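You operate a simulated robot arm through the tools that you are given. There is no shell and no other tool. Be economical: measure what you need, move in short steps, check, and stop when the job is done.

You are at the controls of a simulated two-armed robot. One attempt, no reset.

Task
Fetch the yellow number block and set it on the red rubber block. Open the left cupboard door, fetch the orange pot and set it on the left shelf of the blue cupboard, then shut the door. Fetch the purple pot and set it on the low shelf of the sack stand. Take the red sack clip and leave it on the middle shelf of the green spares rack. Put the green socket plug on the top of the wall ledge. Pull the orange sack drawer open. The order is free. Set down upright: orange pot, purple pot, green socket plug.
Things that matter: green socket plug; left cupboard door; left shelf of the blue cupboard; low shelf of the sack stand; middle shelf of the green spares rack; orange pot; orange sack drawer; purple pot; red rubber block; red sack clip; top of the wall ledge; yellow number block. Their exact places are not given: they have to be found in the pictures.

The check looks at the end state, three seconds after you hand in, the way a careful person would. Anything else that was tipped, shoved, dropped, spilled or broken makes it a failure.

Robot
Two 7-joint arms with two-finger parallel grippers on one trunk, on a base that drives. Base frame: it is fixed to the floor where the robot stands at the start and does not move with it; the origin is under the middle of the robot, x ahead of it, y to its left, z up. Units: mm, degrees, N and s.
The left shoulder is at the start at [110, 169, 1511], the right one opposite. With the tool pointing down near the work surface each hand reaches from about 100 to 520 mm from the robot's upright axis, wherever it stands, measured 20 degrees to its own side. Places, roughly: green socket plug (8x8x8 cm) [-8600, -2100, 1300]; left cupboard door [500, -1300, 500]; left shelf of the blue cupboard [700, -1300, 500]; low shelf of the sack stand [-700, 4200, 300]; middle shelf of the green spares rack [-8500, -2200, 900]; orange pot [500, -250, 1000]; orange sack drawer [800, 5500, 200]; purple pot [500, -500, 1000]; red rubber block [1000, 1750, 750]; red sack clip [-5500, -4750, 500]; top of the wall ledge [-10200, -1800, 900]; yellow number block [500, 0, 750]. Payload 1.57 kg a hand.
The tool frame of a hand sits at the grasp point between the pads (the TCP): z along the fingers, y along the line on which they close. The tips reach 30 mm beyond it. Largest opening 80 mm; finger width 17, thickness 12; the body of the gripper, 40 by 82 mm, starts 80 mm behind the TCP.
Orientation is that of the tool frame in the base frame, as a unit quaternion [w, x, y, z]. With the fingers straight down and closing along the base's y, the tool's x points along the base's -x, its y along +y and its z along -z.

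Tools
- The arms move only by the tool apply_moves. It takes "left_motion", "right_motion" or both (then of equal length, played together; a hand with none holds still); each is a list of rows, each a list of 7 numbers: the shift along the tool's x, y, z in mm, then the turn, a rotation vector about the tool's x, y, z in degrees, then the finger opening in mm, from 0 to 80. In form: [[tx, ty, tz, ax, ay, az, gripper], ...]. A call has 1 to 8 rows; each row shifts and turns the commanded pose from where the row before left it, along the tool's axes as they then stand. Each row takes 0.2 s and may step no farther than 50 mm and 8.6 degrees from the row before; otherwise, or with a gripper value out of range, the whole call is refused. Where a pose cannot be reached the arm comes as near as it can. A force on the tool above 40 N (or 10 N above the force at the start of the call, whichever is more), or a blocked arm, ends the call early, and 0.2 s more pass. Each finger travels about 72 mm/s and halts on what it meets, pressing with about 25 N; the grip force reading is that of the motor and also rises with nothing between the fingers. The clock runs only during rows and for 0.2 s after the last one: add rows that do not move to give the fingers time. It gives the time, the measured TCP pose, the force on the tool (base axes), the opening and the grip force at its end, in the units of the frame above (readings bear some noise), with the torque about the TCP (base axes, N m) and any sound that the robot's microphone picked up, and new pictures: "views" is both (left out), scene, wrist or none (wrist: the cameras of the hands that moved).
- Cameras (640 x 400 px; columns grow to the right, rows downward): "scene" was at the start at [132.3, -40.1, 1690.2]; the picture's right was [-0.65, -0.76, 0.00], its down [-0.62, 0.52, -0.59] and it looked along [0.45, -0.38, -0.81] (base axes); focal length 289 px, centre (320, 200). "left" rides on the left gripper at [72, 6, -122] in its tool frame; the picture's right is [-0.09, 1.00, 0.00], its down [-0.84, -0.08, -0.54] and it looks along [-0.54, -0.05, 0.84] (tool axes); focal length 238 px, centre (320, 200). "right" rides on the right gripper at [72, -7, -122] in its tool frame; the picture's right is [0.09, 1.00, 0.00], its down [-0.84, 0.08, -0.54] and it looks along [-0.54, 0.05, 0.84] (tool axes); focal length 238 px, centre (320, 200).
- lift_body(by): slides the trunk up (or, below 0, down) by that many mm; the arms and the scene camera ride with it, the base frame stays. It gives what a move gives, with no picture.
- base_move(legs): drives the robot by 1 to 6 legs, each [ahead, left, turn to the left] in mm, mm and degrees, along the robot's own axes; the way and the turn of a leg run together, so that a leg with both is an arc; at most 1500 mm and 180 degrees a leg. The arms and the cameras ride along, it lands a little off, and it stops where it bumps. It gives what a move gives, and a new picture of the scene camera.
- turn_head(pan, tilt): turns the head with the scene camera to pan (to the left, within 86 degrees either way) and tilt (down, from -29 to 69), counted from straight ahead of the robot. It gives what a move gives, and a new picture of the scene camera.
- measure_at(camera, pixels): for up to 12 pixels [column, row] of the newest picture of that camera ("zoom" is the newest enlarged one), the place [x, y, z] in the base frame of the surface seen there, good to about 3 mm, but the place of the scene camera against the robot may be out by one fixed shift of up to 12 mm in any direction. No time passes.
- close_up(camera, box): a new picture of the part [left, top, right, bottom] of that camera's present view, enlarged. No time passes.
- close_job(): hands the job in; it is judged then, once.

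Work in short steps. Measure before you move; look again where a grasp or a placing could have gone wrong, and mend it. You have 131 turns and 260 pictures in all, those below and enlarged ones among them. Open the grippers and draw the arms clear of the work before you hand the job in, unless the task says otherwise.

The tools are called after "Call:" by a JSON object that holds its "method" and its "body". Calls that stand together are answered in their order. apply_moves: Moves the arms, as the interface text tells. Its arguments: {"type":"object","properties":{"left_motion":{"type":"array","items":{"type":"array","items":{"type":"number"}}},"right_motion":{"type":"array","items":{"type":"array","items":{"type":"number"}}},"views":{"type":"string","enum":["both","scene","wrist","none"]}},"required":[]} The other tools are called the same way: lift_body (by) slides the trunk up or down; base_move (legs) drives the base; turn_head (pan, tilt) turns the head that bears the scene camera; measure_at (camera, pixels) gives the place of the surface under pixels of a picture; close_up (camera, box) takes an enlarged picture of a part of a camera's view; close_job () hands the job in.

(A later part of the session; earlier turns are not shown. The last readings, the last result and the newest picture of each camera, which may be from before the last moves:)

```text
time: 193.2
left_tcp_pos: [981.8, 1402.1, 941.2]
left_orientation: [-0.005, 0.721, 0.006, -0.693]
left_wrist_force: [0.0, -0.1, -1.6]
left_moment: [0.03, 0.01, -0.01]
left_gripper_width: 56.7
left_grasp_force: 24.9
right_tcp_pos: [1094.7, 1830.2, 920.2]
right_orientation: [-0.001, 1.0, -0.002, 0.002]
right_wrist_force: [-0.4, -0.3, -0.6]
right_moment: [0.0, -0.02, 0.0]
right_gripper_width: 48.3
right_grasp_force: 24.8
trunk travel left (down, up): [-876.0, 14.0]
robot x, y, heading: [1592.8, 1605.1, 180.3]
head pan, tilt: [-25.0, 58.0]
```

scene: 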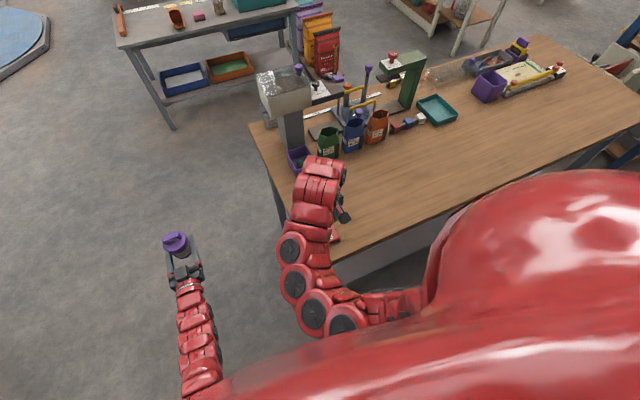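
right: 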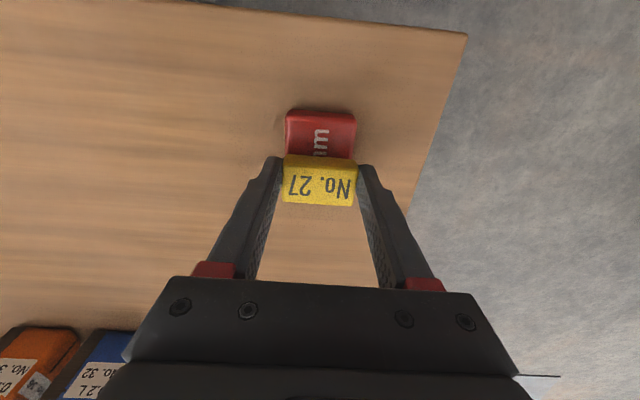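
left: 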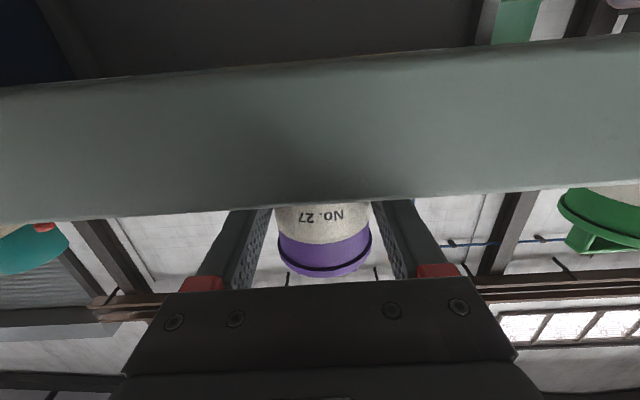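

Well aligned. I lower in small steps to contact.

Call:
{"method": "apply_moves", "body": {"right_motion": [[0, 0, 4, 0, 0, 0, 30], [0, 0, 0, 0, 0, 0, 30], [0, 0, 1.2, 0, 0, 0, 30], [0, 0, 0, 0, 0, 0, 30]], "views": "none"}}

Call:
{"method": "apply_moves", "body": {"right_motion": [[0, 0, 1.2, 0, 0, 0, 30], [0, 0, 0, 0, 0, 0, 30]], "views": "none"}}

Call:
{"method": "apply_moves", "body": {"right_motion": [[0, 0, 1, 0, 0, 0, 30], [0, 0, 0, 0, 0, 0, 30]], "views": "none"}}

```text
time: 194.2
left_tcp_pos: [981.5, 1402.7, 941.3]
left_orientation: [-0.006, 0.721, 0.006, -0.693]
left_wrist_force: [0.3, -0.2, -0.7]
left_moment: [-0.01, 0.0, 0.03]
left_gripper_width: 56.7
left_grasp_force: 24.9
right_tcp_pos: [1095.2, 1830.0, 916.3]
right_orientation: [-0.001, 1.0, -0.002, 0.001]
right_wrist_force: [0.7, -0.4, -0.1]
right_moment: [0.01, 0.01, 0.0]
right_gripper_width: 49.0
right_grasp_force: 24.6
trunk travel left (down, up): [-876.0, 14.0]
robot x, y, heading: [1600.1, 1602.7, 180.1]
head pan, tilt: [-25.0, 58.0]
```

```text
time: 194.8
left_tcp_pos: [982.9, 1401.8, 941.9]
left_orientation: [-0.006, 0.721, 0.006, -0.693]
left_wrist_force: [-0.5, -0.2, -1.2]
left_moment: [0.01, 0.03, -0.02]
left_gripper_width: 56.7
left_grasp_force: 25.4
right_tcp_pos: [1095.1, 1830.1, 915.9]
right_orientation: [-0.001, 1.0, -0.002, 0.0]
right_wrist_force: [0.4, -0.7, 0.2]
right_moment: [0.04, 0.0, -0.04]
right_gripper_width: 48.4
right_grasp_force: 25.0
trunk travel left (down, up): [-876.0, 14.0]
robot x, y, heading: [1596.0, 1602.1, 180.0]
head pan, tilt: [-25.0, 58.0]
```

```text
time: 195.4
left_tcp_pos: [982.4, 1401.3, 940.0]
left_orientation: [-0.006, 0.721, 0.005, -0.693]
left_wrist_force: [0.0, -0.9, -1.0]
left_moment: [0.0, 0.02, -0.01]
left_gripper_width: 56.9
left_grasp_force: 25.0
right_tcp_pos: [1093.4, 1830.3, 913.6]
right_orientation: [0.0, 1.0, -0.003, 0.0]
right_wrist_force: [0.5, -0.1, -0.7]
right_moment: [0.02, -0.03, -0.02]
right_gripper_width: 48.7
right_grasp_force: 25.8
trunk travel left (down, up): [-876.0, 14.0]
robot x, y, heading: [1593.4, 1603.7, 180.0]
head pan, tilt: [-25.0, 58.0]
```

Call:
{"method": "apply_moves", "body": {"right_motion": [[0, 0, 1, 0, 0, 0, 30], [0, 0, 0, 0, 0, 0, 30]], "views": "none"}}

Call:
{"method": "apply_moves", "body": {"right_motion": [[0, 0, 1, 0, 0, 0, 30], [0, 0, 0, 0, 0, 0, 30]], "views": "none"}}

Call:
{"method": "apply_moves", "body": {"right_motion": [[0, 0, 0.8, 0, 0, 0, 30], [0, 0, 0, 0, 0, 0, 30]], "views": "none"}}

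```text
time: 196.0
left_tcp_pos: [981.9, 1402.4, 942.7]
left_orientation: [-0.005, 0.72, 0.006, -0.693]
left_wrist_force: [0.7, 0.0, -1.0]
left_moment: [0.0, 0.03, 0.04]
left_gripper_width: 57.0
left_grasp_force: 24.6
right_tcp_pos: [1094.8, 1829.8, 912.0]
right_orientation: [-0.002, 1.0, -0.002, 0.0]
right_wrist_force: [0.8, 0.2, 0.8]
right_moment: [-0.03, 0.03, -0.01]
right_gripper_width: 48.6
right_grasp_force: 24.7
trunk travel left (down, up): [-876.0, 14.0]
robot x, y, heading: [1596.5, 1602.5, 179.8]
head pan, tilt: [-25.0, 58.0]
```

```text
time: 196.6
left_tcp_pos: [982.7, 1400.9, 941.0]
left_orientation: [-0.005, 0.721, 0.007, -0.693]
left_wrist_force: [-0.3, -0.4, -1.2]
left_moment: [0.0, -0.04, 0.02]
left_gripper_width: 56.7
left_grasp_force: 25.0
right_tcp_pos: [1093.3, 1830.2, 912.1]
right_orientation: [-0.002, 1.0, -0.003, 0.0]
right_wrist_force: [-0.9, 2.2, 11.0]
right_moment: [-0.01, 0.01, 0.0]
right_gripper_width: 48.7
right_grasp_force: 24.7
trunk travel left (down, up): [-876.0, 14.0]
robot x, y, heading: [1591.4, 1604.2, 180.1]
head pan, tilt: [-25.0, 58.0]
```

```text
time: 197.2
left_tcp_pos: [982.7, 1401.1, 942.7]
left_orientation: [-0.005, 0.72, 0.007, -0.694]
left_wrist_force: [-0.7, -0.2, -1.0]
left_moment: [0.03, -0.02, 0.02]
left_gripper_width: 56.9
left_grasp_force: 24.5
right_tcp_pos: [1094.4, 1830.4, 911.5]
right_orientation: [-0.001, 1.0, -0.003, -0.001]
right_wrist_force: [-1.6, 0.5, 20.3]
right_moment: [-0.07, 0.1, 0.0]
right_gripper_width: 48.9
right_grasp_force: 24.5
trunk travel left (down, up): [-876.0, 14.0]
robot x, y, heading: [1596.1, 1604.7, 179.9]
head pan, tilt: [-25.0, 58.0]
```

Contact. I back off 1 mm, release and rise straight up.

Call:
{"method": "apply_moves", "body": {"right_motion": [[0, 0, -1.2, 0, 0, 0, 34], [0, 0, 0, 0, 0, 0, 80], [0, 0, 0, 0, 0, 0, 80], [0, 0, -20, 0, 0, 0, 80], [0, 0, -35, 0, 0, 0, 80], [0, 0, -35, 0, 0, 0, 80]], "views": "wrist"}}

```text
time: 198.6
left_tcp_pos: [982.0, 1401.2, 941.9]
left_orientation: [-0.005, 0.72, 0.006, -0.694]
left_wrist_force: [0.3, -0.3, -1.2]
left_moment: [0.01, 0.0, 0.0]
left_gripper_width: 57.2
left_grasp_force: 25.5
right_tcp_pos: [1093.6, 1827.6, 1004.1]
right_orientation: [0.0, 1.0, -0.002, 0.0]
right_wrist_force: [0.3, 0.1, 1.1]
right_moment: [0.0, 0.01, 0.01]
right_gripper_width: 80.0
right_grasp_force: 0.0
trunk travel left (down, up): [-876.0, 14.0]
robot x, y, heading: [1597.2, 1606.9, 179.6]
head pan, tilt: [-25.0, 58.0]
```

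right: 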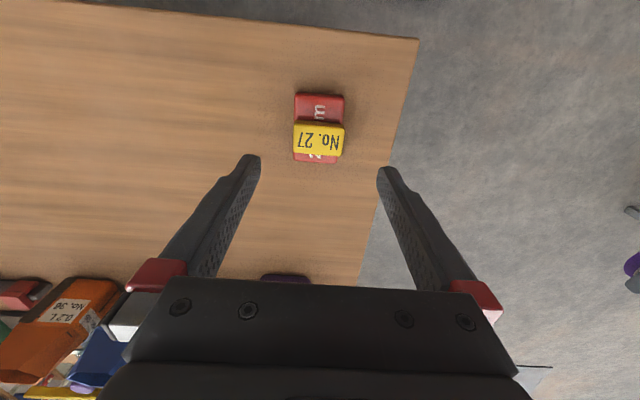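

Yellow block sits on the red one. Next I move away and look toward the sack stand at about (-700,4200).

Call:
{"method": "base_move", "body": {"legs": [[0, 700, 0], [1200, 0, 0], [0, 0, -60]]}}

Call:
{"method": "turn_head", "body": {"pan": 0, "tilt": 20}}

```text
time: 210.8
left_tcp_pos: [-100.5, 1330.1, 942.2]
left_orientation: [-0.352, 0.627, -0.356, -0.597]
left_wrist_force: [0.1, 1.2, -1.3]
left_moment: [0.01, 0.0, -0.04]
left_gripper_width: 57.0
left_grasp_force: 24.7
right_tcp_pos: [326.1, 1448.9, 1002.3]
right_orientation: [-0.001, 0.865, -0.502, 0.001]
right_wrist_force: [-0.2, -0.2, -0.7]
right_moment: [0.04, 0.0, 0.0]
right_gripper_width: 79.9
right_grasp_force: 0.0
trunk travel left (down, up): [-876.0, 14.0]
robot x, y, heading: [384.3, 900.0, 120.0]
head pan, tilt: [-25.0, 58.0]
```

scene: 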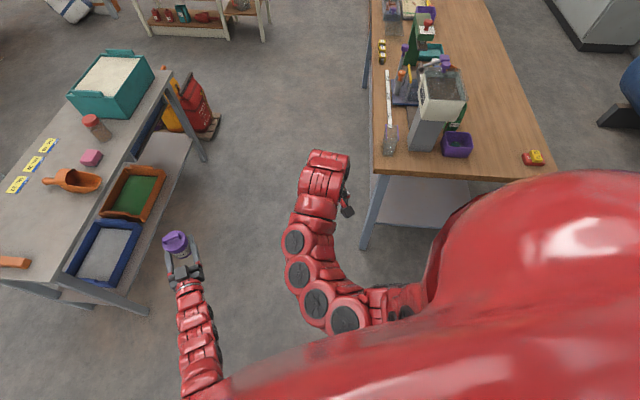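

```text
time: 211.9
left_tcp_pos: [-101.3, 1332.0, 940.6]
left_orientation: [-0.352, 0.626, -0.356, -0.598]
left_wrist_force: [0.6, -0.4, -0.7]
left_moment: [0.02, -0.03, -0.01]
left_gripper_width: 57.1
left_grasp_force: 24.8
right_tcp_pos: [325.2, 1447.7, 1003.0]
right_orientation: [0.0, 0.866, -0.501, 0.002]
right_wrist_force: [1.0, 0.6, 0.0]
right_moment: [0.01, -0.01, -0.01]
right_gripper_width: 80.0
right_grasp_force: 0.2
trunk travel left (down, up): [-876.0, 14.0]
robot x, y, heading: [382.2, 903.3, 120.1]
head pan, tilt: [0.0, 20.0]
```

scene: 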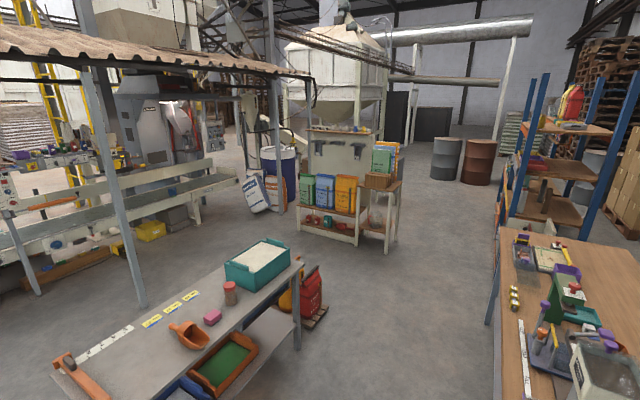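

The sack stand is at (345,195), with colored sacks above and a low shelf; the blue rack at (550,170). I zoom and measure.

Call:
{"method": "close_up", "body": {"camera": "scene", "box": [280, 120, 420, 260]}}

Call:
{"method": "measure_at", "body": {"camera": "zoom", "pixels": [[100, 480], [180, 510], [240, 530], [300, 560], [400, 580], [480, 480], [150, 470], [220, 480], [300, 500], [100, 400], [400, 420]]}}

Call:
{"method": "measure_at", "body": {"camera": "scene", "pixels": [[345, 180], [305, 225], [350, 240], [388, 245], [388, 215], [330, 228], [500, 220], [300, 290], [320, 305], [445, 165], [310, 320]]}}

```text
2.86 times, centred on (350, 190) of scene
```

zoom: 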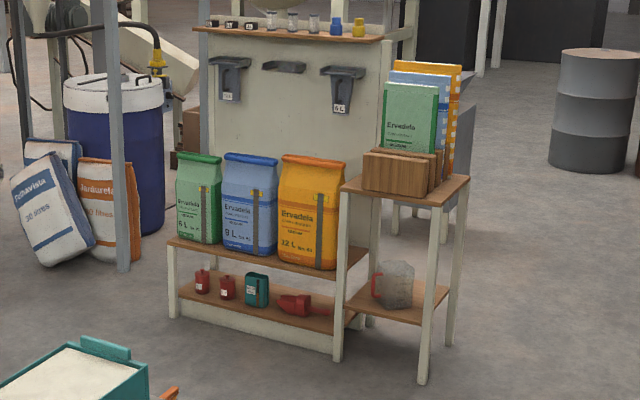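

```text
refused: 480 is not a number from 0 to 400
```

```text
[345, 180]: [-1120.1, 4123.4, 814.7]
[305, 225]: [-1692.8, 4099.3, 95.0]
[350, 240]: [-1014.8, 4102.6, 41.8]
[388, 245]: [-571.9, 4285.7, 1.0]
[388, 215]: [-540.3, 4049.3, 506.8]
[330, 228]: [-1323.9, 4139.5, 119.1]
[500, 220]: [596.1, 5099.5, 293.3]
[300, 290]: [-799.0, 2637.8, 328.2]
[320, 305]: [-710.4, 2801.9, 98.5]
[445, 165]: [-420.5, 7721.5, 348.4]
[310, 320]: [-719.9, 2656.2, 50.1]
```

Call:
{"method": "measure_at", "body": {"camera": "zoom", "pixels": [[365, 312], [400, 316], [430, 290], [438, 300], [200, 300], [320, 325], [395, 285], [270, 260], [340, 200], [430, 200], [345, 350], [425, 375]]}}

Call:
{"method": "close_up", "body": {"camera": "scene", "box": [345, 170, 405, 260]}}

```text
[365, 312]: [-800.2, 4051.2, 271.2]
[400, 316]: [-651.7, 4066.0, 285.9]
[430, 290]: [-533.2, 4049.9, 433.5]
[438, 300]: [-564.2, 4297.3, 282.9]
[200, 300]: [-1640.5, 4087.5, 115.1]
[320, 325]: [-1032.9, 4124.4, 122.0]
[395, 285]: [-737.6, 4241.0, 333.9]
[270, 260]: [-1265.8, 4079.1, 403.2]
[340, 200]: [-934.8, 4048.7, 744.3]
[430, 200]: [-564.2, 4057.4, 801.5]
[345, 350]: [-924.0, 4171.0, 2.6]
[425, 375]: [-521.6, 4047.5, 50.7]
```

```text
4.44 times, centred on (375, 215) of scene
```

zoom: 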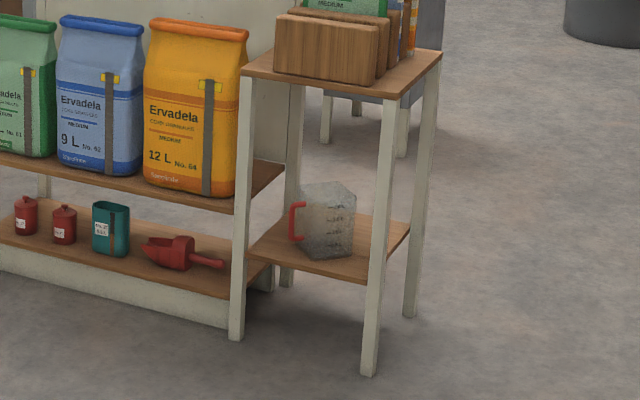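

The low shelf of the sack stand is the side unit's lower board (z≈284, jug on it). I measure the neighbouring tables to plan the way.

Call:
{"method": "measure_at", "body": {"camera": "scene", "pixels": [[302, 264], [298, 345], [180, 345], [65, 372], [330, 315], [525, 380], [500, 265], [498, 235], [490, 320], [240, 380]]}}

Call:
{"method": "measure_at", "body": {"camera": "zoom", "pixels": [[252, 245], [310, 270], [365, 283], [407, 228], [325, 255], [352, 240], [297, 235], [355, 265]]}}

```text
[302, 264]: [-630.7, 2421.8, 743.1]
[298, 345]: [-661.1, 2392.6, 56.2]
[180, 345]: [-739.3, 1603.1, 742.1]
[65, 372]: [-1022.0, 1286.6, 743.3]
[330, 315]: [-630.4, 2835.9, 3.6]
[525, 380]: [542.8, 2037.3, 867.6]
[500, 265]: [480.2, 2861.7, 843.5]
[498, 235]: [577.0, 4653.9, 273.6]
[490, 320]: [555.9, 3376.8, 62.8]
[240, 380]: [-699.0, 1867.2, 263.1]
```

```text
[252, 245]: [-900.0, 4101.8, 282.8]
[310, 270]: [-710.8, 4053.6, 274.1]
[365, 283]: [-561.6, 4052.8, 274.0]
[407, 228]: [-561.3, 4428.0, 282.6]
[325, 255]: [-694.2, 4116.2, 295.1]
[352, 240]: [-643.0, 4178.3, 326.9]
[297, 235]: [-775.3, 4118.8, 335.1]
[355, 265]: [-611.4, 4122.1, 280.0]
```

Jug occupies x −785..−640; the free spot is left of it around x≈−843, y≈4115. I drive up the aisle with heading 90 and stop in front of the stand.

Call:
{"method": "base_move", "body": {"legs": [[0, 0, -30], [0, 430, 0], [1180, 0, 0], [1150, 0, 0]]}}

Call:
{"method": "turn_head", "body": {"pan": 15, "tilt": 45}}

```text
time: 227.0
left_tcp_pos: [-300.3, 3835.7, 942.3]
left_orientation: [-0.488, 0.521, -0.499, -0.492]
left_wrist_force: [0.1, -0.2, -0.7]
left_moment: [0.0, 0.02, -0.01]
left_gripper_width: 57.1
left_grasp_force: 24.7
right_tcp_pos: [129.4, 3734.8, 1002.8]
right_orientation: [0.0, 0.714, -0.7, 0.001]
right_wrist_force: [-0.2, 0.6, 0.2]
right_moment: [0.0, 0.02, -0.01]
right_gripper_width: 80.2
right_grasp_force: 0.0
trunk travel left (down, up): [-876.0, 14.0]
robot x, y, heading: [-88.3, 3228.6, 91.1]
head pan, tilt: [0.0, 20.0]
```

scene: 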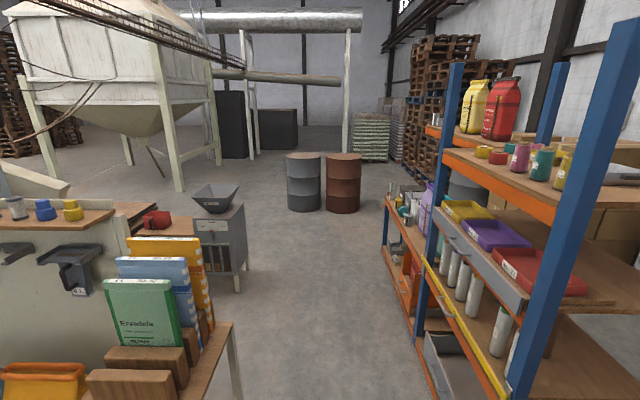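

```text
time: 227.9
left_tcp_pos: [-302.1, 3835.9, 942.5]
left_orientation: [-0.488, 0.52, -0.499, -0.492]
left_wrist_force: [0.3, -1.0, -0.4]
left_moment: [-0.03, -0.05, 0.01]
left_gripper_width: 57.1
left_grasp_force: 24.7
right_tcp_pos: [128.7, 3735.3, 1003.1]
right_orientation: [0.0, 0.715, -0.699, 0.001]
right_wrist_force: [-0.5, 0.8, 0.8]
right_moment: [-0.01, -0.02, 0.0]
right_gripper_width: 80.5
right_grasp_force: 0.1
trunk travel left (down, up): [-876.0, 14.0]
robot x, y, heading: [-83.6, 3224.0, 91.0]
head pan, tilt: [15.0, 45.0]
```

scene: 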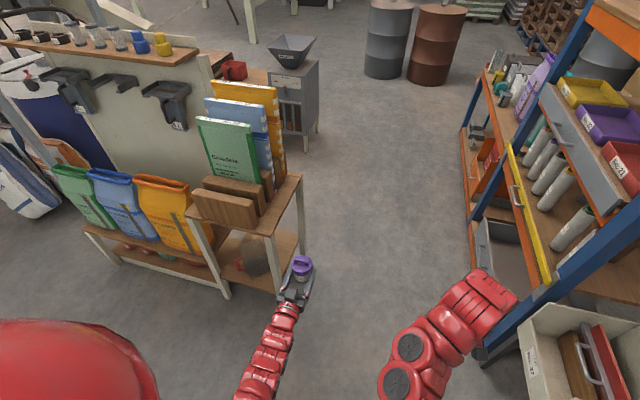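

The rack is close on the right, the stand ahead-left. I shift left 540, straighten, and lower the trunk to shelf height.

Call:
{"method": "base_move", "body": {"legs": [[0, 540, -1]]}}

Call:
{"method": "lift_body", "body": {"by": -400}}

Call:
{"method": "lift_body", "body": {"by": -200}}

Call:
{"method": "turn_head", "body": {"pan": 10, "tilt": 40}}

Call:
{"method": "close_up", "body": {"camera": "left", "box": [0, 0, 640, 400]}}

```text
time: 231.0
left_tcp_pos: [-828.8, 3831.8, 942.2]
left_orientation: [-0.492, 0.516, -0.503, -0.489]
left_wrist_force: [-0.2, -0.3, -0.8]
left_moment: [-0.03, 0.03, -0.05]
left_gripper_width: 56.8
left_grasp_force: 24.3
right_tcp_pos: [-400.4, 3723.0, 1003.2]
right_orientation: [0.0, 0.708, -0.706, 0.001]
right_wrist_force: [0.2, -0.5, -0.4]
right_moment: [0.02, 0.0, 0.01]
right_gripper_width: 79.9
right_grasp_force: 0.1
trunk travel left (down, up): [-876.0, 14.0]
robot x, y, heading: [-621.6, 3222.7, 90.2]
head pan, tilt: [15.0, 45.0]
```

scene: 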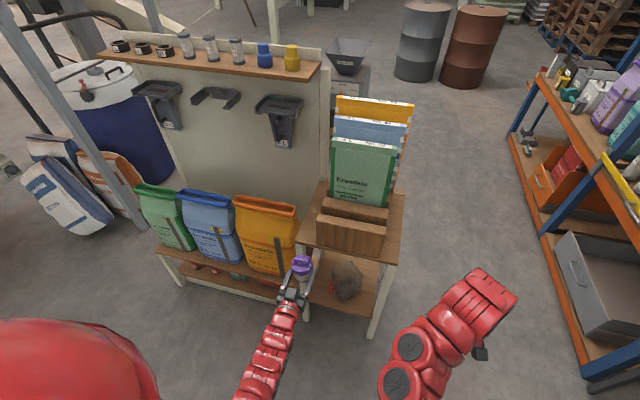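

```text
time: 234.8
left_tcp_pos: [-827.9, 3829.8, 540.7]
left_orientation: [-0.492, 0.516, -0.503, -0.489]
left_wrist_force: [0.1, 0.4, 0.0]
left_moment: [-0.02, -0.03, 0.01]
left_gripper_width: 57.1
left_grasp_force: 25.0
right_tcp_pos: [-399.3, 3723.1, 602.1]
right_orientation: [0.0, 0.708, -0.706, 0.001]
right_wrist_force: [0.2, 0.4, 0.3]
right_moment: [0.0, 0.02, 0.02]
right_gripper_width: 79.9
right_grasp_force: 0.0
trunk travel left (down, up): [-476.0, 414.0]
robot x, y, heading: [-621.4, 3217.9, 90.5]
head pan, tilt: [15.0, 45.0]
```

```text
time: 237.0
left_tcp_pos: [-827.4, 3832.8, 341.9]
left_orientation: [-0.492, 0.516, -0.503, -0.488]
left_wrist_force: [-0.4, 0.1, -0.6]
left_moment: [-0.01, 0.0, -0.01]
left_gripper_width: 56.9
left_grasp_force: 25.0
right_tcp_pos: [-398.2, 3722.2, 403.6]
right_orientation: [0.0, 0.709, -0.706, 0.002]
right_wrist_force: [0.6, -0.3, 0.4]
right_moment: [-0.01, 0.03, 0.03]
right_gripper_width: 80.1
right_grasp_force: 0.0
trunk travel left (down, up): [-276.0, 614.0]
robot x, y, heading: [-624.5, 3220.3, 90.3]
head pan, tilt: [15.0, 45.0]
```

```text
time: 237.7
left_tcp_pos: [-828.2, 3831.3, 341.4]
left_orientation: [-0.492, 0.516, -0.503, -0.488]
left_wrist_force: [0.2, 0.4, -0.2]
left_moment: [-0.01, 0.0, -0.03]
left_gripper_width: 57.4
left_grasp_force: 24.6
right_tcp_pos: [-400.8, 3723.5, 402.4]
right_orientation: [0.0, 0.709, -0.706, 0.001]
right_wrist_force: [-0.3, -0.3, -0.3]
right_moment: [0.03, 0.02, -0.01]
right_gripper_width: 80.2
right_grasp_force: 0.0
trunk travel left (down, up): [-276.0, 614.0]
robot x, y, heading: [-621.5, 3218.1, 90.2]
head pan, tilt: [10.0, 40.0]
```

scene: 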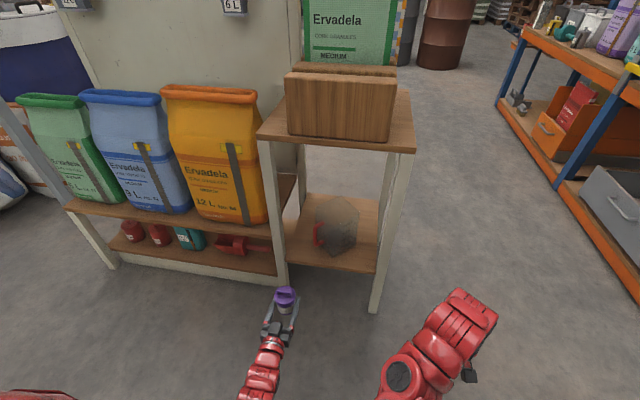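

```text
1.00 times, centred on (320, 200) of left (not enlarged: the box is as wide or as high as the picture)
```

zoom: 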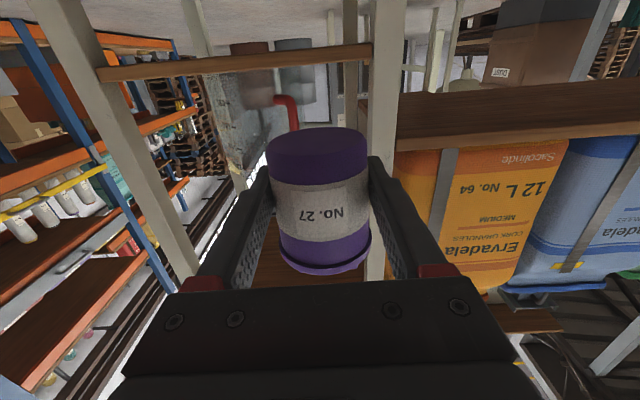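

I zoom on the low shelf to measure the jug, posts and free area.

Call:
{"method": "close_up", "body": {"camera": "scene", "box": [250, 180, 410, 320]}}

Call:
{"method": "measure_at", "body": {"camera": "scene", "pixels": [[279, 230], [285, 230], [312, 240], [320, 236], [335, 255], [300, 225], [300, 262], [330, 270], [385, 230], [355, 240], [357, 225], [370, 260]]}}

```text
2.86 times, centred on (330, 250) of scene
```

zoom: 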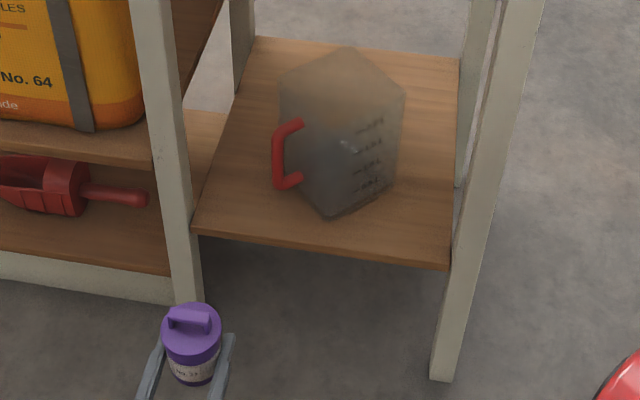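

```text
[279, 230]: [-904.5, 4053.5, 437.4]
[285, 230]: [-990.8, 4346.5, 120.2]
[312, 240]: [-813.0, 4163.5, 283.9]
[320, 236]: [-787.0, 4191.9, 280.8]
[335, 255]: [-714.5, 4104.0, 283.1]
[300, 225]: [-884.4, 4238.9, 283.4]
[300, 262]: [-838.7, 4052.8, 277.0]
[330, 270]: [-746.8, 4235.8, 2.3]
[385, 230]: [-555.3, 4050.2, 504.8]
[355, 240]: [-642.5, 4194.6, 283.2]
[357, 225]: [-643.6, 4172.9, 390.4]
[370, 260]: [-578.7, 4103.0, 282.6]
```

The front-right of the shelf (x −700..−565 at y≈4100) is free. I check the scene-camera bias on the held pot and the handle/post positions.

Call:
{"method": "measure_at", "body": {"camera": "zoom", "pixels": [[163, 335], [220, 335], [190, 310], [192, 350], [330, 214], [395, 180], [278, 160], [452, 260], [470, 250], [440, 365]]}}

Call:
{"method": "base_move", "body": {"legs": [[0, -205, -0.3]]}}

Call:
{"method": "close_up", "body": {"camera": "scene", "box": [160, 180, 320, 320]}}

```text
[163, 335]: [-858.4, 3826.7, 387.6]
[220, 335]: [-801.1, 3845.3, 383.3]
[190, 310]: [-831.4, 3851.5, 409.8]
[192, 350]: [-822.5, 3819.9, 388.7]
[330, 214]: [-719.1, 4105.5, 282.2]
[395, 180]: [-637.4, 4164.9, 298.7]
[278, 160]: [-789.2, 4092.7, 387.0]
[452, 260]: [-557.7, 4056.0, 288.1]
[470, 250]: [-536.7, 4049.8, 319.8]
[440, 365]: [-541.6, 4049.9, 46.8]
```

```text
time: 239.3
left_tcp_pos: [-621.4, 3833.8, 340.9]
left_orientation: [-0.493, 0.515, -0.505, -0.487]
left_wrist_force: [0.2, -0.4, -0.6]
left_moment: [0.0, -0.02, 0.0]
left_gripper_width: 56.8
left_grasp_force: 24.8
right_tcp_pos: [-194.0, 3722.6, 403.7]
right_orientation: [0.0, -0.707, 0.707, -0.001]
right_wrist_force: [0.2, -1.2, 0.4]
right_moment: [-0.02, -0.01, -0.01]
right_gripper_width: 80.3
right_grasp_force: 0.1
trunk travel left (down, up): [-276.0, 614.0]
robot x, y, heading: [-417.7, 3218.7, 90.0]
head pan, tilt: [10.0, 40.0]
```

scene: 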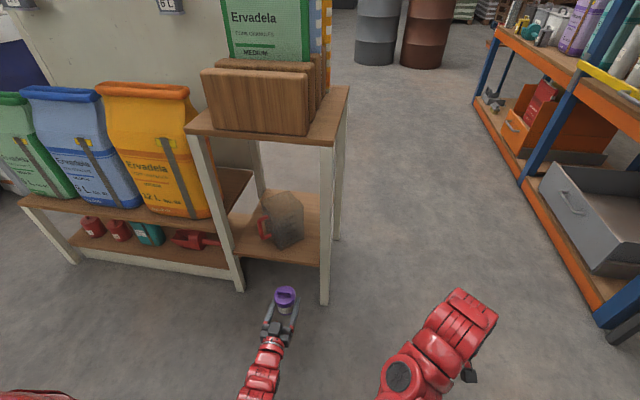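

```text
2.86 times, centred on (240, 250) of scene
```

zoom: 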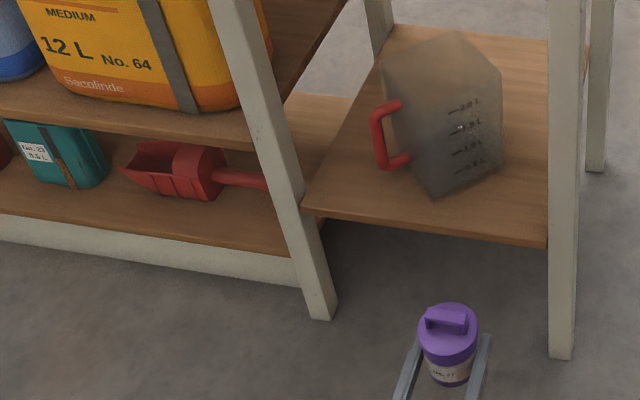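

Bias is negligible. I drive ahead 200, keeping x≈−621, and check.

Call:
{"method": "base_move", "body": {"legs": [[200, 0, 0]]}}

Call:
{"method": "close_up", "body": {"camera": "scene", "box": [180, 200, 360, 340]}}

```text
time: 240.9
left_tcp_pos: [-625.7, 4034.6, 342.4]
left_orientation: [-0.493, 0.515, -0.503, -0.489]
left_wrist_force: [-0.1, -0.2, -0.5]
left_moment: [0.0, -0.01, 0.0]
left_gripper_width: 57.1
left_grasp_force: 25.2
right_tcp_pos: [-197.4, 3925.4, 403.8]
right_orientation: [0.0, 0.708, -0.706, 0.002]
right_wrist_force: [-0.5, 0.9, -0.2]
right_moment: [0.03, 0.02, -0.04]
right_gripper_width: 80.0
right_grasp_force: 0.0
trunk travel left (down, up): [-276.0, 614.0]
robot x, y, heading: [-421.1, 3421.3, 90.2]
head pan, tilt: [10.0, 40.0]
```

scene: 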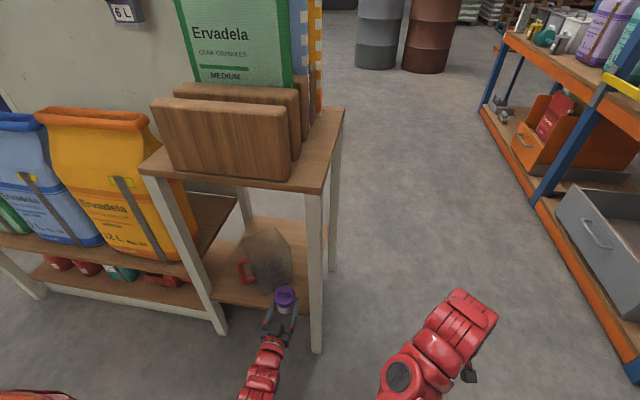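

```text
2.86 times, centred on (270, 270) of scene
```

zoom: 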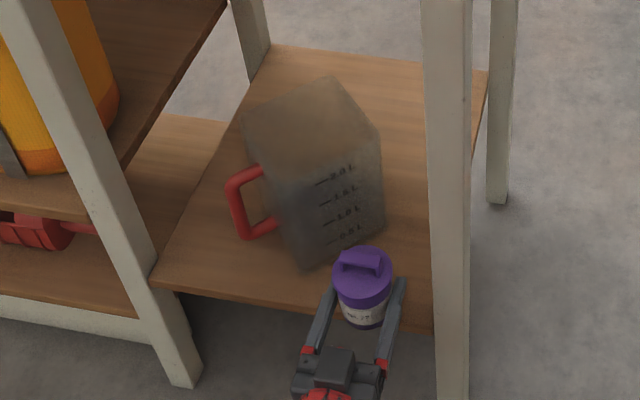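

Call:
{"method": "measure_at", "body": {"camera": "zoom", "pixels": [[308, 262], [345, 240], [382, 222], [382, 180], [385, 200], [436, 250], [425, 290], [410, 260], [300, 290]]}}

```text
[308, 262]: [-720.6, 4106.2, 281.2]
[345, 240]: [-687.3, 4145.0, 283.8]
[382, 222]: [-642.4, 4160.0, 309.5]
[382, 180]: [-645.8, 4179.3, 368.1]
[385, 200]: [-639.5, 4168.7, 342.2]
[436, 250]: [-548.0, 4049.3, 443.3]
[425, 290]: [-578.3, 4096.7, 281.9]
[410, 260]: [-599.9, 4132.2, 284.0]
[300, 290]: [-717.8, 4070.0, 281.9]
```

Clearances are fine (jug edge at y≈4150 for x=−662, post at −556). I go the last 56 mm.

Call:
{"method": "base_move", "body": {"legs": [[56, -5, 0]]}}

Call:
{"method": "apply_moves", "body": {"left_motion": [[10, 0, 0, 0, 0, 0, 40], [6, 0, 0, 0, 0, 0, 40], [0, 0, 0, 0, 0, 0, 40]], "views": "wrist"}}

Call:
{"method": "close_up", "body": {"camera": "scene", "box": [180, 200, 360, 340]}}

```text
time: 241.8
left_tcp_pos: [-620.5, 4090.2, 341.8]
left_orientation: [-0.492, 0.516, -0.504, -0.488]
left_wrist_force: [0.2, -1.5, -1.8]
left_moment: [0.03, -0.03, -0.01]
left_gripper_width: 56.9
left_grasp_force: 24.7
right_tcp_pos: [-192.7, 3980.9, 403.4]
right_orientation: [0.001, 0.708, -0.706, 0.001]
right_wrist_force: [-0.8, 0.8, 0.1]
right_moment: [-0.03, 0.02, -0.01]
right_gripper_width: 79.8
right_grasp_force: 0.0
trunk travel left (down, up): [-276.0, 614.0]
robot x, y, heading: [-416.7, 3477.0, 90.5]
head pan, tilt: [10.0, 40.0]
```

scene: 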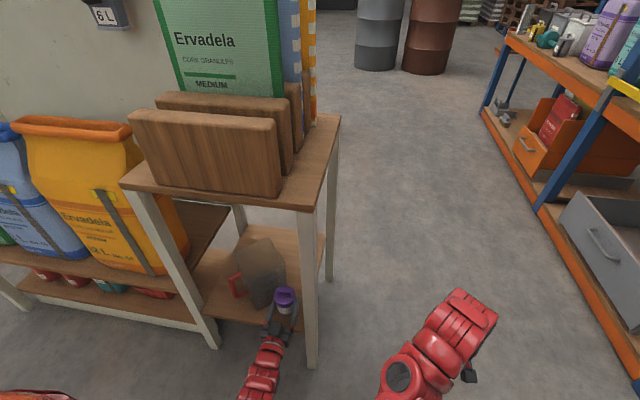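

```text
time: 242.7
left_tcp_pos: [-621.2, 4088.0, 326.3]
left_orientation: [-0.493, 0.515, -0.504, -0.488]
left_wrist_force: [0.8, 0.1, -0.8]
left_moment: [0.0, 0.01, -0.02]
left_gripper_width: 57.0
left_grasp_force: 24.9
right_tcp_pos: [-191.7, 3981.0, 403.2]
right_orientation: [0.001, 0.709, -0.706, 0.001]
right_wrist_force: [-0.7, -0.1, -0.4]
right_moment: [0.0, -0.01, 0.0]
right_gripper_width: 80.1
right_grasp_force: 0.0
trunk travel left (down, up): [-276.0, 614.0]
robot x, y, heading: [-416.1, 3474.9, 90.4]
head pan, tilt: [10.0, 40.0]
```

left: 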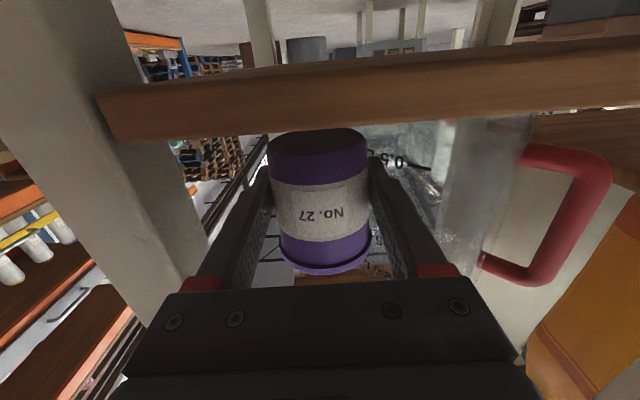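

```text
2.86 times, centred on (270, 270) of scene
```

zoom: 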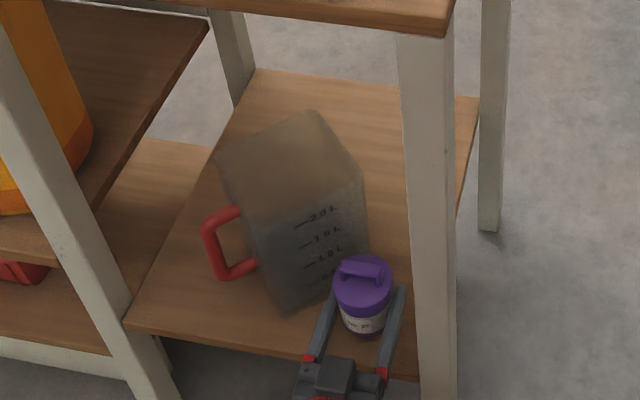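

Expected contact near z≈315. I lower stepwise.

Call:
{"method": "apply_moves", "body": {"left_motion": [[5, 0, 0, 0, 0, 0, 40], [0, 0, 0, 0, 0, 0, 40], [2, 0, 0, 0, 0, 0, 40], [0, 0, 0, 0, 0, 0, 40]], "views": "none"}}

Call:
{"method": "apply_moves", "body": {"left_motion": [[1.2, 0, 0, 0, 0, 0, 40], [0, 0, 0, 0, 0, 0, 40]], "views": "none"}}

Call:
{"method": "apply_moves", "body": {"left_motion": [[1.2, 0, 0, 0, 0, 0, 40], [0, 0, 0, 0, 0, 0, 40]], "views": "none"}}

Call:
{"method": "apply_moves", "body": {"left_motion": [[1.2, 0, 0, 0, 0, 0, 40], [0, 0, 0, 0, 0, 0, 40]], "views": "none"}}

```text
time: 243.7
left_tcp_pos: [-620.9, 4088.8, 320.5]
left_orientation: [-0.492, 0.516, -0.504, -0.488]
left_wrist_force: [0.0, -0.1, -0.2]
left_moment: [0.01, 0.02, -0.01]
left_gripper_width: 57.0
left_grasp_force: 25.6
right_tcp_pos: [-192.9, 3983.0, 404.2]
right_orientation: [0.001, 0.708, -0.706, 0.002]
right_wrist_force: [-1.2, -0.2, 0.1]
right_moment: [0.02, -0.01, -0.03]
right_gripper_width: 80.0
right_grasp_force: 0.1
trunk travel left (down, up): [-276.0, 614.0]
robot x, y, heading: [-415.0, 3477.0, 90.6]
head pan, tilt: [10.0, 40.0]
```

```text
time: 244.2
left_tcp_pos: [-619.0, 4087.4, 317.0]
left_orientation: [-0.493, 0.515, -0.504, -0.488]
left_wrist_force: [-0.3, -0.6, -1.8]
left_moment: [0.0, 0.0, 0.02]
left_gripper_width: 56.9
left_grasp_force: 25.4
right_tcp_pos: [-192.7, 3981.4, 402.2]
right_orientation: [0.0, 0.708, -0.706, 0.001]
right_wrist_force: [-0.2, -0.1, -0.1]
right_moment: [0.01, 0.0, 0.02]
right_gripper_width: 79.7
right_grasp_force: 0.0
trunk travel left (down, up): [-276.0, 614.0]
robot x, y, heading: [-414.0, 3477.7, 90.4]
head pan, tilt: [10.0, 40.0]
```

```text
time: 244.8
left_tcp_pos: [-621.9, 4088.3, 316.9]
left_orientation: [-0.491, 0.517, -0.503, -0.488]
left_wrist_force: [0.4, 0.3, -0.9]
left_moment: [-0.01, -0.03, -0.02]
left_gripper_width: 57.0
left_grasp_force: 25.2
right_tcp_pos: [-192.3, 3981.0, 402.8]
right_orientation: [0.0, 0.708, -0.706, 0.001]
right_wrist_force: [-0.4, 0.2, -0.3]
right_moment: [0.05, 0.02, -0.01]
right_gripper_width: 80.0
right_grasp_force: 0.1
trunk travel left (down, up): [-276.0, 614.0]
robot x, y, heading: [-409.6, 3476.9, 90.3]
head pan, tilt: [10.0, 40.0]
```

```text
time: 245.4
left_tcp_pos: [-620.8, 4088.5, 315.8]
left_orientation: [-0.492, 0.515, -0.503, -0.489]
left_wrist_force: [0.6, 1.2, -0.5]
left_moment: [0.02, 0.02, -0.04]
left_gripper_width: 57.1
left_grasp_force: 25.1
right_tcp_pos: [-193.5, 3981.4, 403.0]
right_orientation: [0.0, 0.708, -0.706, 0.001]
right_wrist_force: [-0.1, -0.3, 0.4]
right_moment: [0.0, 0.0, -0.02]
right_gripper_width: 80.1
right_grasp_force: 0.0
trunk travel left (down, up): [-276.0, 614.0]
robot x, y, heading: [-416.7, 3477.7, 90.3]
head pan, tilt: [10.0, 40.0]
```

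Call:
{"method": "apply_moves", "body": {"left_motion": [[1.2, 0, 0, 0, 0, 0, 40], [0, 0, 0, 0, 0, 0, 40]], "views": "none"}}

Call:
{"method": "apply_moves", "body": {"left_motion": [[1.2, 0, 0, 0, 0, 0, 40], [0, 0, 0, 0, 0, 0, 40]], "views": "none"}}

Call:
{"method": "apply_moves", "body": {"left_motion": [[1, 0, 0, 0, 0, 0, 40], [0, 0, 0, 0, 0, 0, 40]], "views": "none"}}

```text
time: 246.1
left_tcp_pos: [-620.4, 4088.9, 314.7]
left_orientation: [-0.492, 0.516, -0.504, -0.488]
left_wrist_force: [0.2, -0.2, -1.0]
left_moment: [0.01, 0.0, 0.03]
left_gripper_width: 57.0
left_grasp_force: 25.3
right_tcp_pos: [-192.0, 3980.8, 403.4]
right_orientation: [0.001, 0.708, -0.706, 0.002]
right_wrist_force: [-0.3, -0.2, 0.3]
right_moment: [0.0, 0.01, -0.01]
right_gripper_width: 80.1
right_grasp_force: 0.1
trunk travel left (down, up): [-276.0, 614.0]
robot x, y, heading: [-412.5, 3475.6, 90.8]
head pan, tilt: [10.0, 40.0]
```

```text
time: 246.7
left_tcp_pos: [-620.3, 4088.2, 312.3]
left_orientation: [-0.493, 0.515, -0.504, -0.488]
left_wrist_force: [0.3, 0.2, -1.2]
left_moment: [0.01, -0.01, -0.01]
left_gripper_width: 57.1
left_grasp_force: 24.6
right_tcp_pos: [-193.3, 3980.1, 403.2]
right_orientation: [-0.001, 0.708, -0.706, 0.001]
right_wrist_force: [0.6, -0.6, -0.9]
right_moment: [0.0, 0.02, -0.01]
right_gripper_width: 80.3
right_grasp_force: 0.0
trunk travel left (down, up): [-276.0, 614.0]
robot x, y, heading: [-417.4, 3476.8, 90.3]
head pan, tilt: [10.0, 40.0]
```

```text
time: 247.2
left_tcp_pos: [-620.2, 4089.5, 312.9]
left_orientation: [-0.493, 0.515, -0.504, -0.488]
left_wrist_force: [-0.1, -0.3, -1.2]
left_moment: [0.01, 0.0, 0.01]
left_gripper_width: 56.9
left_grasp_force: 24.4
right_tcp_pos: [-192.0, 3979.9, 403.0]
right_orientation: [0.001, 0.709, -0.706, 0.001]
right_wrist_force: [0.2, 0.2, 0.5]
right_moment: [0.02, -0.01, -0.03]
right_gripper_width: 80.1
right_grasp_force: 0.2
trunk travel left (down, up): [-276.0, 614.0]
robot x, y, heading: [-414.3, 3479.9, 90.6]
head pan, tilt: [10.0, 40.0]
```

Call:
{"method": "apply_moves", "body": {"left_motion": [[1, 0, 0, 0, 0, 0, 40], [0, 0, 0, 0, 0, 0, 40]], "views": "none"}}

Call:
{"method": "apply_moves", "body": {"left_motion": [[1, 0, 0, 0, 0, 0, 40], [0, 0, 0, 0, 0, 0, 40]], "views": "none"}}

Call:
{"method": "apply_moves", "body": {"left_motion": [[1, 0, 0, 0, 0, 0, 40], [0, 0, 0, 0, 0, 0, 40]], "views": "none"}}

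```text
time: 247.8
left_tcp_pos: [-620.3, 4087.4, 311.3]
left_orientation: [-0.493, 0.515, -0.504, -0.488]
left_wrist_force: [-0.2, -0.2, -0.3]
left_moment: [0.0, -0.02, -0.03]
left_gripper_width: 57.0
left_grasp_force: 24.8
right_tcp_pos: [-192.7, 3981.5, 403.0]
right_orientation: [0.0, 0.708, -0.706, 0.0]
right_wrist_force: [0.1, 0.2, 0.4]
right_moment: [-0.01, 0.0, -0.04]
right_gripper_width: 79.8
right_grasp_force: 0.2
trunk travel left (down, up): [-276.0, 614.0]
robot x, y, heading: [-415.0, 3477.5, 90.6]
head pan, tilt: [10.0, 40.0]
```

```text
time: 248.4
left_tcp_pos: [-619.7, 4087.8, 309.8]
left_orientation: [-0.492, 0.515, -0.503, -0.489]
left_wrist_force: [1.1, 0.1, -0.1]
left_moment: [-0.06, 0.01, 0.0]
left_gripper_width: 56.8
left_grasp_force: 24.8
right_tcp_pos: [-192.2, 3980.8, 402.7]
right_orientation: [0.0, 0.708, -0.706, 0.001]
right_wrist_force: [0.0, -0.3, -0.5]
right_moment: [-0.01, -0.01, -0.02]
right_gripper_width: 79.9
right_grasp_force: 0.1
trunk travel left (down, up): [-276.0, 614.0]
robot x, y, heading: [-416.7, 3475.9, 90.4]
head pan, tilt: [10.0, 40.0]
```

```text
time: 249.1
left_tcp_pos: [-620.6, 4089.6, 309.6]
left_orientation: [-0.492, 0.516, -0.503, -0.489]
left_wrist_force: [1.6, 1.0, 3.9]
left_moment: [-0.01, 0.06, 0.03]
left_gripper_width: 57.0
left_grasp_force: 24.3
right_tcp_pos: [-193.1, 3980.0, 403.4]
right_orientation: [0.0, 0.708, -0.706, 0.002]
right_wrist_force: [-0.2, -0.3, 0.1]
right_moment: [0.01, -0.04, 0.01]
right_gripper_width: 80.1
right_grasp_force: 0.0
trunk travel left (down, up): [-276.0, 614.0]
robot x, y, heading: [-413.9, 3478.7, 90.3]
head pan, tilt: [10.0, 40.0]
```

Contact starts. One more small step, then release (opening only to 68) and pull straight out.

Call:
{"method": "apply_moves", "body": {"left_motion": [[0.7, 0, 0, 0, 0, 0, 40], [0, 0, 0, 0, 0, 0, 60], [0, 0, 0, 0, 0, 0, 68], [0, 0, 0, 0, 0, 0, 68], [0, 0, -20, 0, 0, 0, 68], [0, 0, -30, 0, 0, 0, 68]], "views": "wrist"}}

Call:
{"method": "base_move", "body": {"legs": [[-330, 0, 0]]}}

Call:
{"method": "close_up", "body": {"camera": "scene", "box": [180, 160, 360, 300]}}

```text
time: 250.4
left_tcp_pos: [-618.6, 4039.2, 312.2]
left_orientation: [-0.492, 0.516, -0.503, -0.489]
left_wrist_force: [-0.7, -0.8, 0.6]
left_moment: [-0.02, -0.02, 0.02]
left_gripper_width: 68.2
left_grasp_force: 0.1
right_tcp_pos: [-192.6, 3980.9, 403.4]
right_orientation: [0.0, 0.708, -0.706, 0.001]
right_wrist_force: [-0.4, -0.2, 0.0]
right_moment: [0.01, 0.0, -0.01]
right_gripper_width: 79.8
right_grasp_force: 0.0
trunk travel left (down, up): [-276.0, 614.0]
robot x, y, heading: [-414.0, 3475.6, 90.5]
head pan, tilt: [10.0, 40.0]
```

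left: 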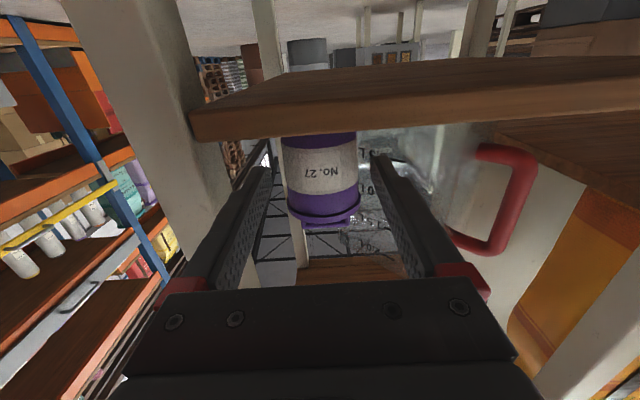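

```text
time: 252.6
left_tcp_pos: [-613.6, 3709.4, 311.3]
left_orientation: [-0.494, 0.513, -0.506, -0.486]
left_wrist_force: [0.4, 0.5, -1.0]
left_moment: [-0.03, 0.0, -0.01]
left_gripper_width: 68.1
left_grasp_force: 0.1
right_tcp_pos: [-187.8, 3647.9, 403.8]
right_orientation: [0.001, -0.706, 0.708, -0.001]
right_wrist_force: [0.2, 0.6, 0.1]
right_moment: [-0.02, 0.02, -0.03]
right_gripper_width: 79.8
right_grasp_force: 0.1
trunk travel left (down, up): [-276.0, 614.0]
robot x, y, heading: [-415.2, 3142.8, 89.9]
head pan, tilt: [10.0, 40.0]
```

scene: 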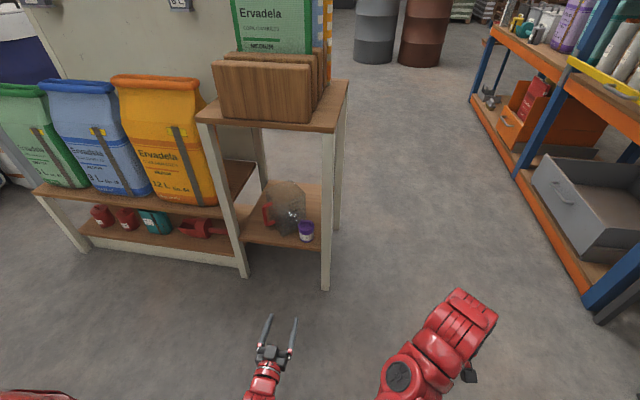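

```text
2.86 times, centred on (270, 230) of scene
```

zoom: 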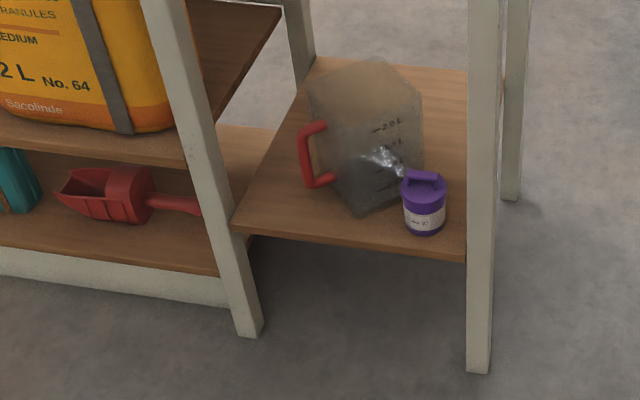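

Purple pot stands upright. Now the orange drawer on the blue rack around (560,125); I zoom and measure it.

Call:
{"method": "turn_head", "body": {"pan": -22, "tilt": 28}}

Call:
{"method": "close_up", "body": {"camera": "scene", "box": [120, 60, 420, 250]}}

```text
time: 253.6
left_tcp_pos: [-614.4, 3709.0, 310.6]
left_orientation: [-0.495, 0.513, -0.506, -0.486]
left_wrist_force: [-0.4, 0.4, 0.4]
left_moment: [-0.01, -0.01, 0.04]
left_gripper_width: 68.1
left_grasp_force: 0.1
right_tcp_pos: [-187.4, 3647.7, 403.4]
right_orientation: [0.0, -0.706, 0.708, -0.001]
right_wrist_force: [0.1, -0.5, 0.1]
right_moment: [0.0, 0.0, 0.0]
right_gripper_width: 80.2
right_grasp_force: 0.0
trunk travel left (down, up): [-276.0, 614.0]
robot x, y, heading: [-413.9, 3147.9, 90.0]
head pan, tilt: [-22.0, 28.0]
```

scene: 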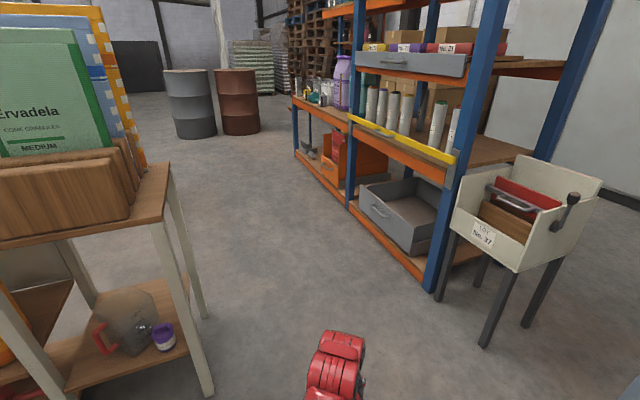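

```text
2.11 times, centred on (270, 155) of scene
```

zoom: 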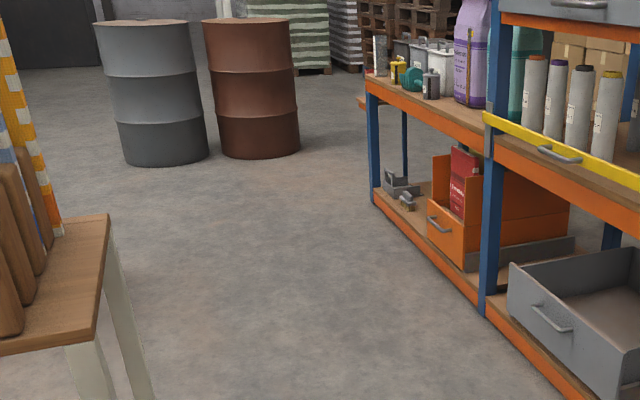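

Call:
{"method": "measure_at", "body": {"camera": "zoom", "pixels": [[438, 220], [430, 218], [450, 228], [447, 240], [470, 260], [490, 200], [380, 200], [375, 120], [550, 320], [570, 390], [110, 200], [480, 300]]}}

Call:
{"method": "measure_at", "body": {"camera": "scene", "pixels": [[470, 160], [440, 270], [480, 340], [190, 130], [300, 170], [165, 170], [205, 310], [410, 250], [455, 190]]}}

```text
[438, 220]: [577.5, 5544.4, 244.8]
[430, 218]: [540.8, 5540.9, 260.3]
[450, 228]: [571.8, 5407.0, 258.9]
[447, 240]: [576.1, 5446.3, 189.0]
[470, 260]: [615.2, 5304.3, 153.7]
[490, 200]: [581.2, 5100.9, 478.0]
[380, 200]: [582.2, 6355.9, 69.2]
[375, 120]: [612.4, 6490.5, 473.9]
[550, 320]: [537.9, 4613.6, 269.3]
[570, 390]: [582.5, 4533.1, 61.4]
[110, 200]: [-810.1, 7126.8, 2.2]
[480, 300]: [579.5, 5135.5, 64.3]
```

```text
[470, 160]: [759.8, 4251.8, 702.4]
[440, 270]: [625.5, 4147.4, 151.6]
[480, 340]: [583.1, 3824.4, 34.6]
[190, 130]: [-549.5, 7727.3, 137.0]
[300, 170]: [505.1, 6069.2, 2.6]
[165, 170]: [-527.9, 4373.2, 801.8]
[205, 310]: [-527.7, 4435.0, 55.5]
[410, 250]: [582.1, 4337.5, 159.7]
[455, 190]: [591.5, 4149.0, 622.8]
```

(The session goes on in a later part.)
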